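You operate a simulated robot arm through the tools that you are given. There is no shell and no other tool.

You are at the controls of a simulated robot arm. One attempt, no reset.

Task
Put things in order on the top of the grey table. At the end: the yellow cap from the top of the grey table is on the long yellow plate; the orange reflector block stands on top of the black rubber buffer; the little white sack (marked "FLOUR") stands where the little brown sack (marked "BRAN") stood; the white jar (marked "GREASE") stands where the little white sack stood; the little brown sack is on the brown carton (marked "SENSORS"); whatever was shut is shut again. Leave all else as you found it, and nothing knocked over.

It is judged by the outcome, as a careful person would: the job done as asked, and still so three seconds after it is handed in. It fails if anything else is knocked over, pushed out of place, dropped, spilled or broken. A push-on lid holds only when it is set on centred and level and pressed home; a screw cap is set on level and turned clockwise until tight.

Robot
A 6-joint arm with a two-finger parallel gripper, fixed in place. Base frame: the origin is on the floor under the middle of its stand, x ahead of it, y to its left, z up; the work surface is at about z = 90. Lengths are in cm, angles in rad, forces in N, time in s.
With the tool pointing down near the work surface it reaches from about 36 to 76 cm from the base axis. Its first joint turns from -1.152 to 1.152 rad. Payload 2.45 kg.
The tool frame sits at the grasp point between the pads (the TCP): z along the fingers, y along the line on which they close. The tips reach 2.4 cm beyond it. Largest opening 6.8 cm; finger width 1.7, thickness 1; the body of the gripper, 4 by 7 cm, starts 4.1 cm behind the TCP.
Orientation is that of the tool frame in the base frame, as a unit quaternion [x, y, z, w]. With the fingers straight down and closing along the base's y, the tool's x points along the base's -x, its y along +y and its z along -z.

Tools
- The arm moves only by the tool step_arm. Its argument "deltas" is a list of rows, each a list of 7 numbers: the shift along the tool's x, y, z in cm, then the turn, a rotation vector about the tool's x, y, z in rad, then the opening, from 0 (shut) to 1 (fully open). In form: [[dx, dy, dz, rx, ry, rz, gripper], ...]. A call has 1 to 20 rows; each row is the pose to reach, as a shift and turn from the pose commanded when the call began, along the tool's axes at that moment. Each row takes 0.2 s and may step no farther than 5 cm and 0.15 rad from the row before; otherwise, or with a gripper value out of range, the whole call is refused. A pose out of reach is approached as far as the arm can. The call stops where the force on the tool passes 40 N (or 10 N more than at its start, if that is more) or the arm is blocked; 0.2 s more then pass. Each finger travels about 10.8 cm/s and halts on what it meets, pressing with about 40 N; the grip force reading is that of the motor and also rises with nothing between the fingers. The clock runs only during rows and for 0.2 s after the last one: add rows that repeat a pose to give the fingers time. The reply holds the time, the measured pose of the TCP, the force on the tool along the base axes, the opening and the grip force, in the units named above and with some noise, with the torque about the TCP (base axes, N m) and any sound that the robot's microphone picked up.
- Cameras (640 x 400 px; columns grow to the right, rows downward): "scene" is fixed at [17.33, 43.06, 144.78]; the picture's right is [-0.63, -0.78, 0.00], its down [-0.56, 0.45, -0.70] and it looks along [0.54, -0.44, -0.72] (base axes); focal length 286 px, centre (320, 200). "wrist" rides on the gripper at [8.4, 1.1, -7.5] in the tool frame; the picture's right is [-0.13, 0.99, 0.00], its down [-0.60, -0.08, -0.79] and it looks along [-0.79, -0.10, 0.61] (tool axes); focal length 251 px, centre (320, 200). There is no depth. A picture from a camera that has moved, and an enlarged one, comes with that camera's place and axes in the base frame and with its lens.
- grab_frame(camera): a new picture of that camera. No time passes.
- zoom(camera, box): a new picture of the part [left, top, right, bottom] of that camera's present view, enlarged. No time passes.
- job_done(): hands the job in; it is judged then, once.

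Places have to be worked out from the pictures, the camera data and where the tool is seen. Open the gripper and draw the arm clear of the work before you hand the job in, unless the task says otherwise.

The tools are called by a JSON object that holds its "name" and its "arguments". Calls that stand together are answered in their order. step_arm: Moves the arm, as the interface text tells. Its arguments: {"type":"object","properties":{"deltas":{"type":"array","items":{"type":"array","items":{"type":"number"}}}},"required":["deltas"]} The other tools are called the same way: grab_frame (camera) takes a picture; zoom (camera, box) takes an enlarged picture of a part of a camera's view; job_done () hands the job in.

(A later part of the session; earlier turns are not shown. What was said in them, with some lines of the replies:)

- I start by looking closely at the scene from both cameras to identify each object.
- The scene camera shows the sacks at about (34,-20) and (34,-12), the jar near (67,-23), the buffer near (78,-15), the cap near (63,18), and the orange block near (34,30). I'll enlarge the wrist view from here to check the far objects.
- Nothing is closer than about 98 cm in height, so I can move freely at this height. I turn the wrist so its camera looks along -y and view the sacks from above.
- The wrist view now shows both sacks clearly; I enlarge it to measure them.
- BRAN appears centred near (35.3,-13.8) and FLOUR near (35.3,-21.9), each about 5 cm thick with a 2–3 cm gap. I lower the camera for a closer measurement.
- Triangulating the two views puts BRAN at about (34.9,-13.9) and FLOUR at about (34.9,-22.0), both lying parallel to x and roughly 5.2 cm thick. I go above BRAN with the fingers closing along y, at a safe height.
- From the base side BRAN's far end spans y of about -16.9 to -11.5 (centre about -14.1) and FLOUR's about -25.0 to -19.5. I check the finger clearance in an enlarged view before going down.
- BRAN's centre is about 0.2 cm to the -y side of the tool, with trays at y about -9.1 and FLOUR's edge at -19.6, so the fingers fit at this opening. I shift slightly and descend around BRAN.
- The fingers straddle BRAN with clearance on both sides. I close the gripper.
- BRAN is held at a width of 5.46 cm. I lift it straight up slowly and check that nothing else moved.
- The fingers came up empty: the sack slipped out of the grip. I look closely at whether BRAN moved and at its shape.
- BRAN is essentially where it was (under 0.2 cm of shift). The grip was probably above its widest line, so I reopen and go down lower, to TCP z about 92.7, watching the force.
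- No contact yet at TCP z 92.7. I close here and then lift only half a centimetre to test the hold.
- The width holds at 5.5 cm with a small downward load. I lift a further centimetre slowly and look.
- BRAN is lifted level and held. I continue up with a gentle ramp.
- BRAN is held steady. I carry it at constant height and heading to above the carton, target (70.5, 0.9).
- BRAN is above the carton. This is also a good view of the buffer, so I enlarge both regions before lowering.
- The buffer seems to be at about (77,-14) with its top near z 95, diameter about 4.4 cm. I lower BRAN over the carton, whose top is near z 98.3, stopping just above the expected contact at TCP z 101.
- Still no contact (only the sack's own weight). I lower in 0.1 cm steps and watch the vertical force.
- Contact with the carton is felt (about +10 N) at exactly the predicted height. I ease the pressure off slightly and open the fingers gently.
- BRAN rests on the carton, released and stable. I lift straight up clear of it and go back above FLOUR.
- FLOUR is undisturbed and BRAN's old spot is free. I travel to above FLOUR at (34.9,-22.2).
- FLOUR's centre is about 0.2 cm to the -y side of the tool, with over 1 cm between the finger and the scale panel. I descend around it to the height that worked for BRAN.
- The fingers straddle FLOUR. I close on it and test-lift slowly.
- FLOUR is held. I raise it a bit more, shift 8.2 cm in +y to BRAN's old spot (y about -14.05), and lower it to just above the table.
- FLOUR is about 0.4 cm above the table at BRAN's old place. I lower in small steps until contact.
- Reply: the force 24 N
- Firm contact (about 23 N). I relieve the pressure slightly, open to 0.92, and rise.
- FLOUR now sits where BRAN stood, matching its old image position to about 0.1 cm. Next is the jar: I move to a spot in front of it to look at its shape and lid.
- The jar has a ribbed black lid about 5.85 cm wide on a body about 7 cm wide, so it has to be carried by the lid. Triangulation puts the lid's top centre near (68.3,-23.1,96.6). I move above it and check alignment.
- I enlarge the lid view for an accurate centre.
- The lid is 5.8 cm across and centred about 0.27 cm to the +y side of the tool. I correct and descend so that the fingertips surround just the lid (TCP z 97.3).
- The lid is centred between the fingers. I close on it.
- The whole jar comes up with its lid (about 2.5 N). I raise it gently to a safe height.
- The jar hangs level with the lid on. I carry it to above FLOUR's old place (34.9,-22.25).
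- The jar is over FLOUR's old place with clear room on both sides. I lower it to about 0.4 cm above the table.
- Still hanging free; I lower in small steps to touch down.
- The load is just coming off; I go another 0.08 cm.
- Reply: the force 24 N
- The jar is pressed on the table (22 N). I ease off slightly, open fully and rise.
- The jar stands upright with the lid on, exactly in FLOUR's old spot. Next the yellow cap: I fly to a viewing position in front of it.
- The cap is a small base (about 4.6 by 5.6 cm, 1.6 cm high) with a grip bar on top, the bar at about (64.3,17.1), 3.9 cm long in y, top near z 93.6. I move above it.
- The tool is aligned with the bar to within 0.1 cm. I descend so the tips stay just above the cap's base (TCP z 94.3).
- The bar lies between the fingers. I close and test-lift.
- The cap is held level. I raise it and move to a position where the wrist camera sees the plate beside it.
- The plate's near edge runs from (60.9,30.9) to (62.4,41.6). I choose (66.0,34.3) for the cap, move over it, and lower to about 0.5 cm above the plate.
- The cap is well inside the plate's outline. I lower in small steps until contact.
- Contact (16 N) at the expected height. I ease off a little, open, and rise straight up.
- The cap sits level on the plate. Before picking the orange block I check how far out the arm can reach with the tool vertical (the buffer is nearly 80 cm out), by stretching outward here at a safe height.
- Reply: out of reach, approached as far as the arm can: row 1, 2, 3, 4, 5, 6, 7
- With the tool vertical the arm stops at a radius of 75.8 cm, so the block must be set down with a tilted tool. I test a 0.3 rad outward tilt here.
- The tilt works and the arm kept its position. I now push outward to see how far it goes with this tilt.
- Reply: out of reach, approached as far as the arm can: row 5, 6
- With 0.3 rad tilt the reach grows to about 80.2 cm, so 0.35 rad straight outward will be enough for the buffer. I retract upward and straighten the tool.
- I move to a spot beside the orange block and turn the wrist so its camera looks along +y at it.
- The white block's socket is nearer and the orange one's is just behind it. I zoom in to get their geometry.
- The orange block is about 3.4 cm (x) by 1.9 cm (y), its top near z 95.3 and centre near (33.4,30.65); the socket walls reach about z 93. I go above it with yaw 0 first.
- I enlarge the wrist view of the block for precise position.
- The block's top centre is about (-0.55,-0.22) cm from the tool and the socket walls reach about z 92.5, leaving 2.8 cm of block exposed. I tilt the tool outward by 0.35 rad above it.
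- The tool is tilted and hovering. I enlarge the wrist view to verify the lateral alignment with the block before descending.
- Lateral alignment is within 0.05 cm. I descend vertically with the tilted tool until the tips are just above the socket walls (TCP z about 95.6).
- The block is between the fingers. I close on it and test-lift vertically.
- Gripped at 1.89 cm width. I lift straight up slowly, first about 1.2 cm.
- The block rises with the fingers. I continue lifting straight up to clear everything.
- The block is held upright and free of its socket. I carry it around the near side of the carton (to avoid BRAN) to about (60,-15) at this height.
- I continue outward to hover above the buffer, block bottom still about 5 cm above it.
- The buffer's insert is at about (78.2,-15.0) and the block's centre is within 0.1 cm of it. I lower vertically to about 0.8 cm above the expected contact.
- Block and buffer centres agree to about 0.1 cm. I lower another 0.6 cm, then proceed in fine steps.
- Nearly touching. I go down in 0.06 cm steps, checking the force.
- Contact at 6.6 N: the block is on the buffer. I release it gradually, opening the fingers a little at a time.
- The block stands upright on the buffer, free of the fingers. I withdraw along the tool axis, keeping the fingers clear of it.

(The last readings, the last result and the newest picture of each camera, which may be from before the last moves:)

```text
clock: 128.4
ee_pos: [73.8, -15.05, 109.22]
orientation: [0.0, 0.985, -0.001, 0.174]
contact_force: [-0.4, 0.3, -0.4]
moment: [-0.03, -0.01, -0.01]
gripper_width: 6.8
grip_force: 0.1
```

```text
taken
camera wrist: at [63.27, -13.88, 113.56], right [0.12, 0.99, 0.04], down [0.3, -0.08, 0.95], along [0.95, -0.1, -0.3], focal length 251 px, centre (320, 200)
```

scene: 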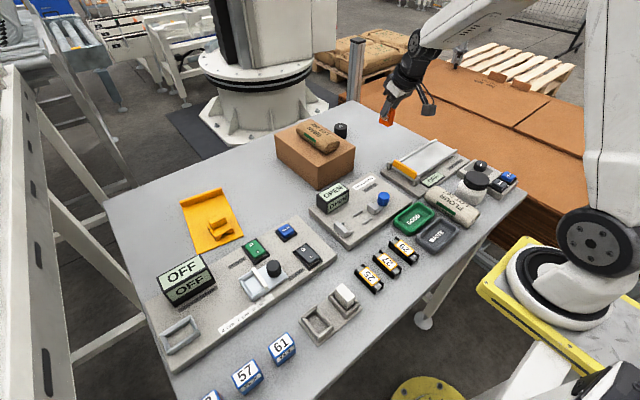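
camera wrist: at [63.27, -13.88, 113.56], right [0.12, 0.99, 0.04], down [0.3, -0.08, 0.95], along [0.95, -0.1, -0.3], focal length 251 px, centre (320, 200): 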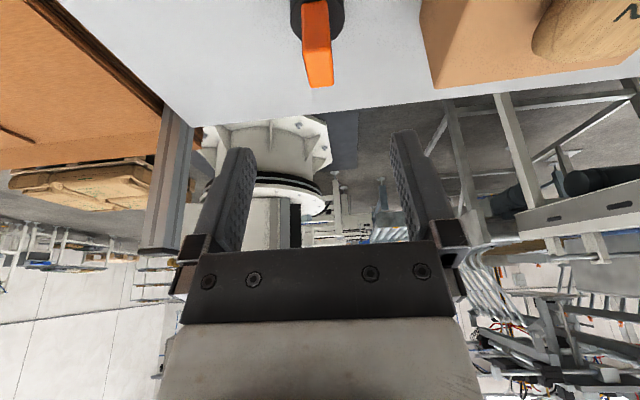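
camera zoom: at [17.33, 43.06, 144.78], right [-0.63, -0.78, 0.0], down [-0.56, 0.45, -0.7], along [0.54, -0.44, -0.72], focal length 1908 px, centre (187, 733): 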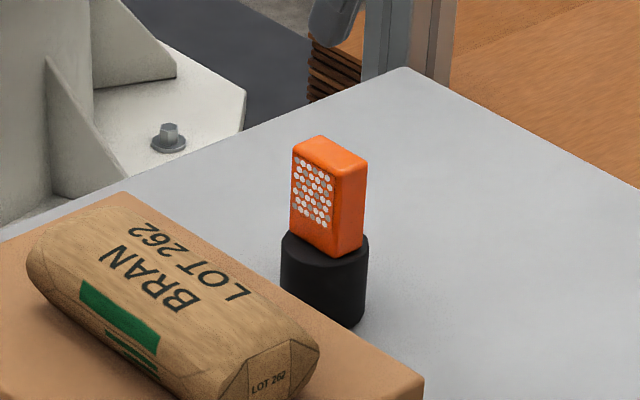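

The orange block stands squarely on the buffer. I retract the arm up and back toward its starting position and straighten the tool.

{"name": "step_arm", "arguments": {"deltas": [[1.789, 0, -3.847, 0, 0.04, 0, 1], [5.204, 1, -6.158, 0, 0.09, 0, 1], [8.619, 2.5, -8.469, 0, 0.13, 0, 1], [12.034, 4, -10.78, 0, 0.18, 0, 1], [15.449, 5.5, -13.091, 0, 0.22, 0, 1], [18.863, 7, -15.402, 0, 0.27, 0, 1], [22.151, 9, -16.602, 0, 0.31, 0, 1], [25.439, 11, -17.802, 0, 0.35, 0, 1], [25.439, 11, -17.802, 0, 0.35, 0, 1]]}}

{"name": "grab_frame", "arguments": {"camera": "scene"}}

{"name": "grab_frame", "arguments": {"camera": "wrist"}}

{"name": "zoom", "arguments": {"camera": "scene", "box": [360, 100, 540, 260]}}

{"name": "zoom", "arguments": {"camera": "scene", "box": [140, 180, 340, 380]}}

{"name": "zoom", "arguments": {"camera": "scene", "box": [280, 200, 480, 360]}}

{"name": "zoom", "arguments": {"camera": "scene", "box": [260, 100, 420, 220]}}

```text
clock: 130.4
ee_pos: [43.89, -4.04, 117.39]
orientation: [0.0, 1.0, -0.001, -0.001]
contact_force: [0.0, 0.0, 0.1]
moment: [0.03, -0.04, 0.01]
gripper_width: 6.79
grip_force: 0.2
```

```text
taken
```

scene: 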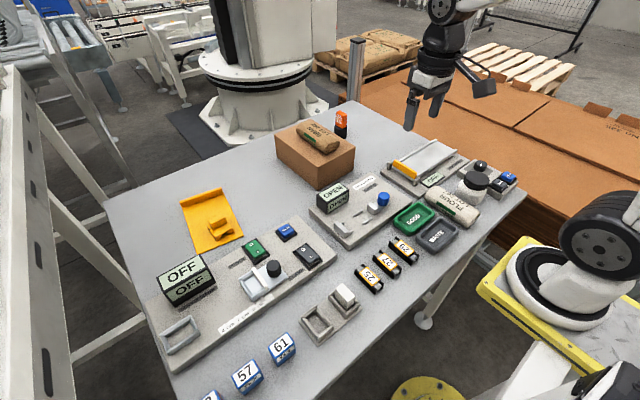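

```text
taken
camera wrist: at [35.43, -2.85, 125.02], right [0.13, 0.99, 0.0], down [0.6, -0.08, 0.79], along [0.79, -0.1, -0.61], focal length 251 px, centre (320, 200)
```

wrist: 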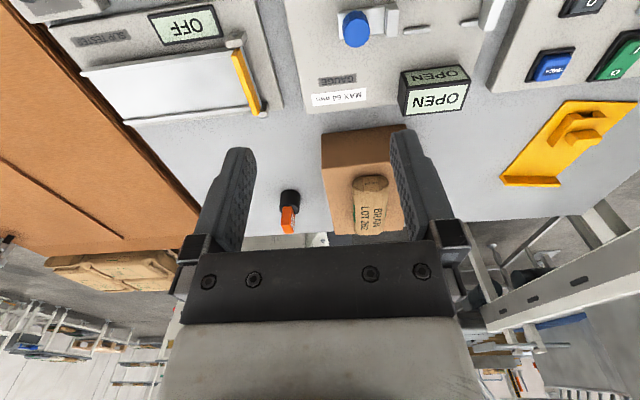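

```text
2.50 times, centred on (450, 180) of scene
camera zoom: at [17.33, 43.06, 144.78], right [-0.63, -0.78, 0.0], down [-0.56, 0.45, -0.7], along [0.54, -0.44, -0.72], focal length 716 px, centre (-5, 250)
```

zoom: 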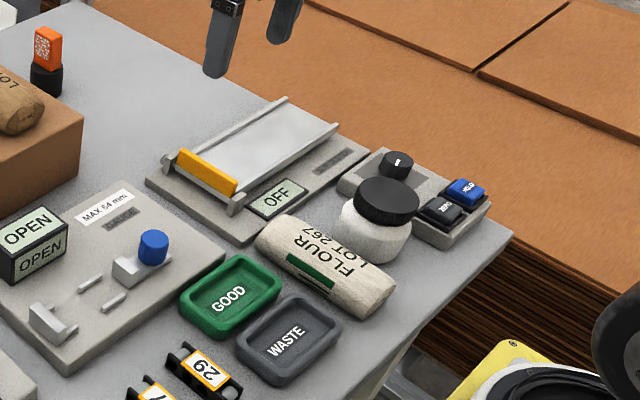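

```text
2.00 times, centred on (240, 280) of scene
camera zoom: at [17.33, 43.06, 144.78], right [-0.63, -0.78, 0.0], down [-0.56, 0.45, -0.7], along [0.54, -0.44, -0.72], focal length 572 px, centre (480, 40)
```

zoom: 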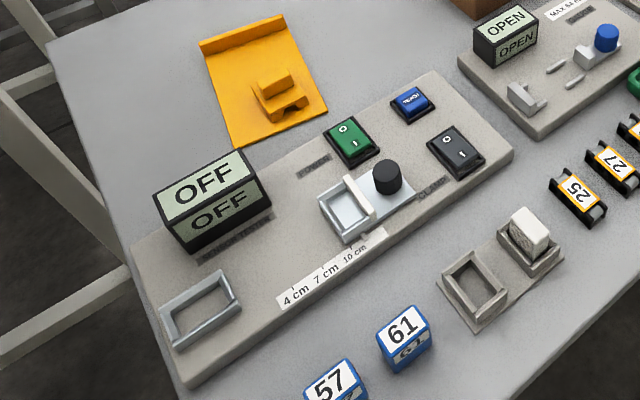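

```text
2.50 times, centred on (380, 280) of scene
camera zoom: at [17.33, 43.06, 144.78], right [-0.63, -0.78, 0.0], down [-0.56, 0.45, -0.7], along [0.54, -0.44, -0.72], focal length 716 px, centre (170, 0)
```

zoom: 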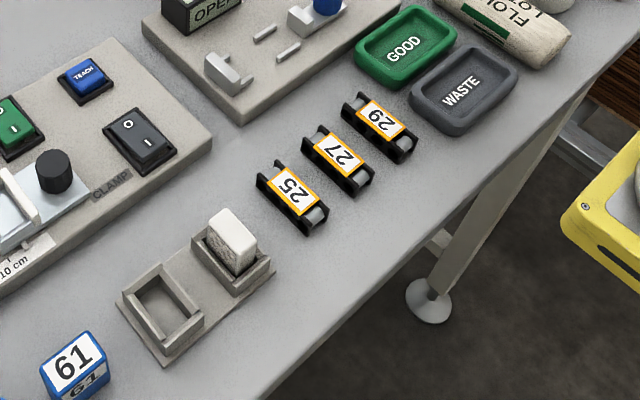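

```text
3.33 times, centred on (340, 160) of scene
camera zoom: at [17.33, 43.06, 144.78], right [-0.63, -0.78, 0.0], down [-0.56, 0.45, -0.7], along [0.54, -0.44, -0.72], focal length 954 px, centre (253, 333)
```

zoom: 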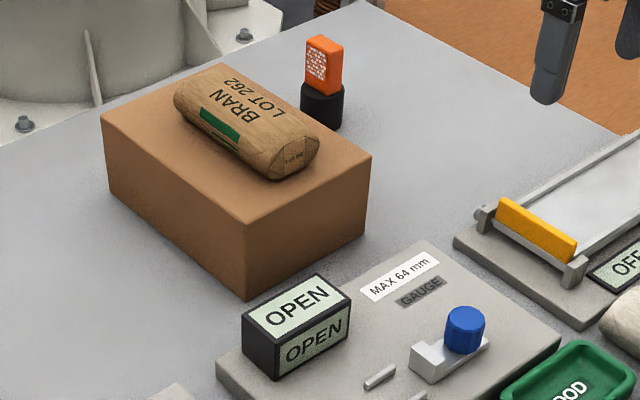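

Everything appears in place and nothing else has moved. I take one last close look at the jar's lid, the cap and the block before handing in.

{"name": "zoom", "arguments": {"camera": "scene", "box": [445, 155, 505, 215]}}

{"name": "zoom", "arguments": {"camera": "scene", "box": [195, 205, 255, 260]}}

{"name": "zoom", "arguments": {"camera": "scene", "box": [315, 95, 365, 145]}}

```text
6.67 times, centred on (475, 185) of scene
camera zoom: at [17.33, 43.06, 144.78], right [-0.63, -0.78, 0.0], down [-0.56, 0.45, -0.7], along [0.54, -0.44, -0.72], focal length 1908 px, centre (-713, 300)
```

zoom: 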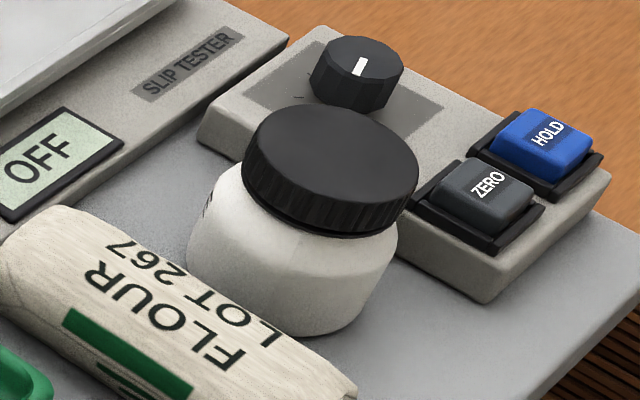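

```text
7.27 times, centred on (225, 232) of scene
camera zoom: at [17.33, 43.06, 144.78], right [-0.63, -0.78, 0.0], down [-0.56, 0.45, -0.7], along [0.54, -0.44, -0.72], focal length 2082 px, centre (1011, -36)
```

zoom: 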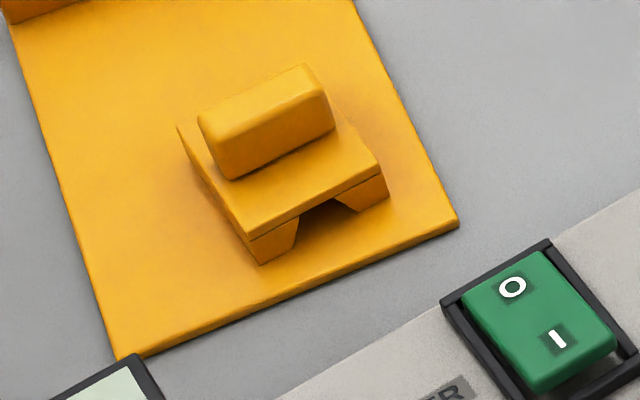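

```text
8.00 times, centred on (340, 120) of scene
camera zoom: at [17.33, 43.06, 144.78], right [-0.63, -0.78, 0.0], down [-0.56, 0.45, -0.7], along [0.54, -0.44, -0.72], focal length 2290 px, centre (160, 840)
```

zoom: 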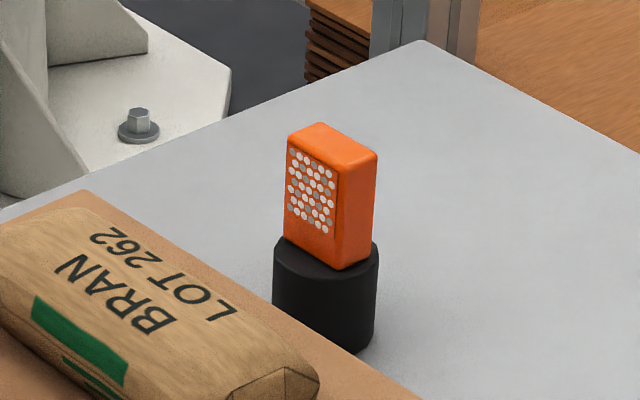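

The jar is upright and shut, and the cap and orange block stand level. FLOUR and BRAN are in place, the gripper is open and the arm is clear, so I hand the job in.

{"name": "job_done", "arguments": {}}

```text
The job is handed in.
```

The table is set as you asked, and I've handed the job in. In the last pictures nothing else had moved or been knocked over.

- **Brown sack (BRAN):** it lies on top of the brown carton. My first grip slipped and shifted it by about 0.1 cm on the table. The second grip held.
- **White sack (FLOUR):** it is where the brown sack stood, matching its old position in the picture to about 0.1 cm.
- **White jar (GREASE):** it stands where the white sack stood. The body was too wide for the gripper, so I carried it by the lid, which came along with the jar. The lid is still on and looks level.
- **Yellow cap:** it sits level on the near half of the long yellow plate.
- **Orange reflector block:** it stands upright, centred on the black rubber buffer to within about 0.1 cm.

The jar was the only shut thing I handled, and I opened nothing. I finished with the gripper open and the arm clear of the work.
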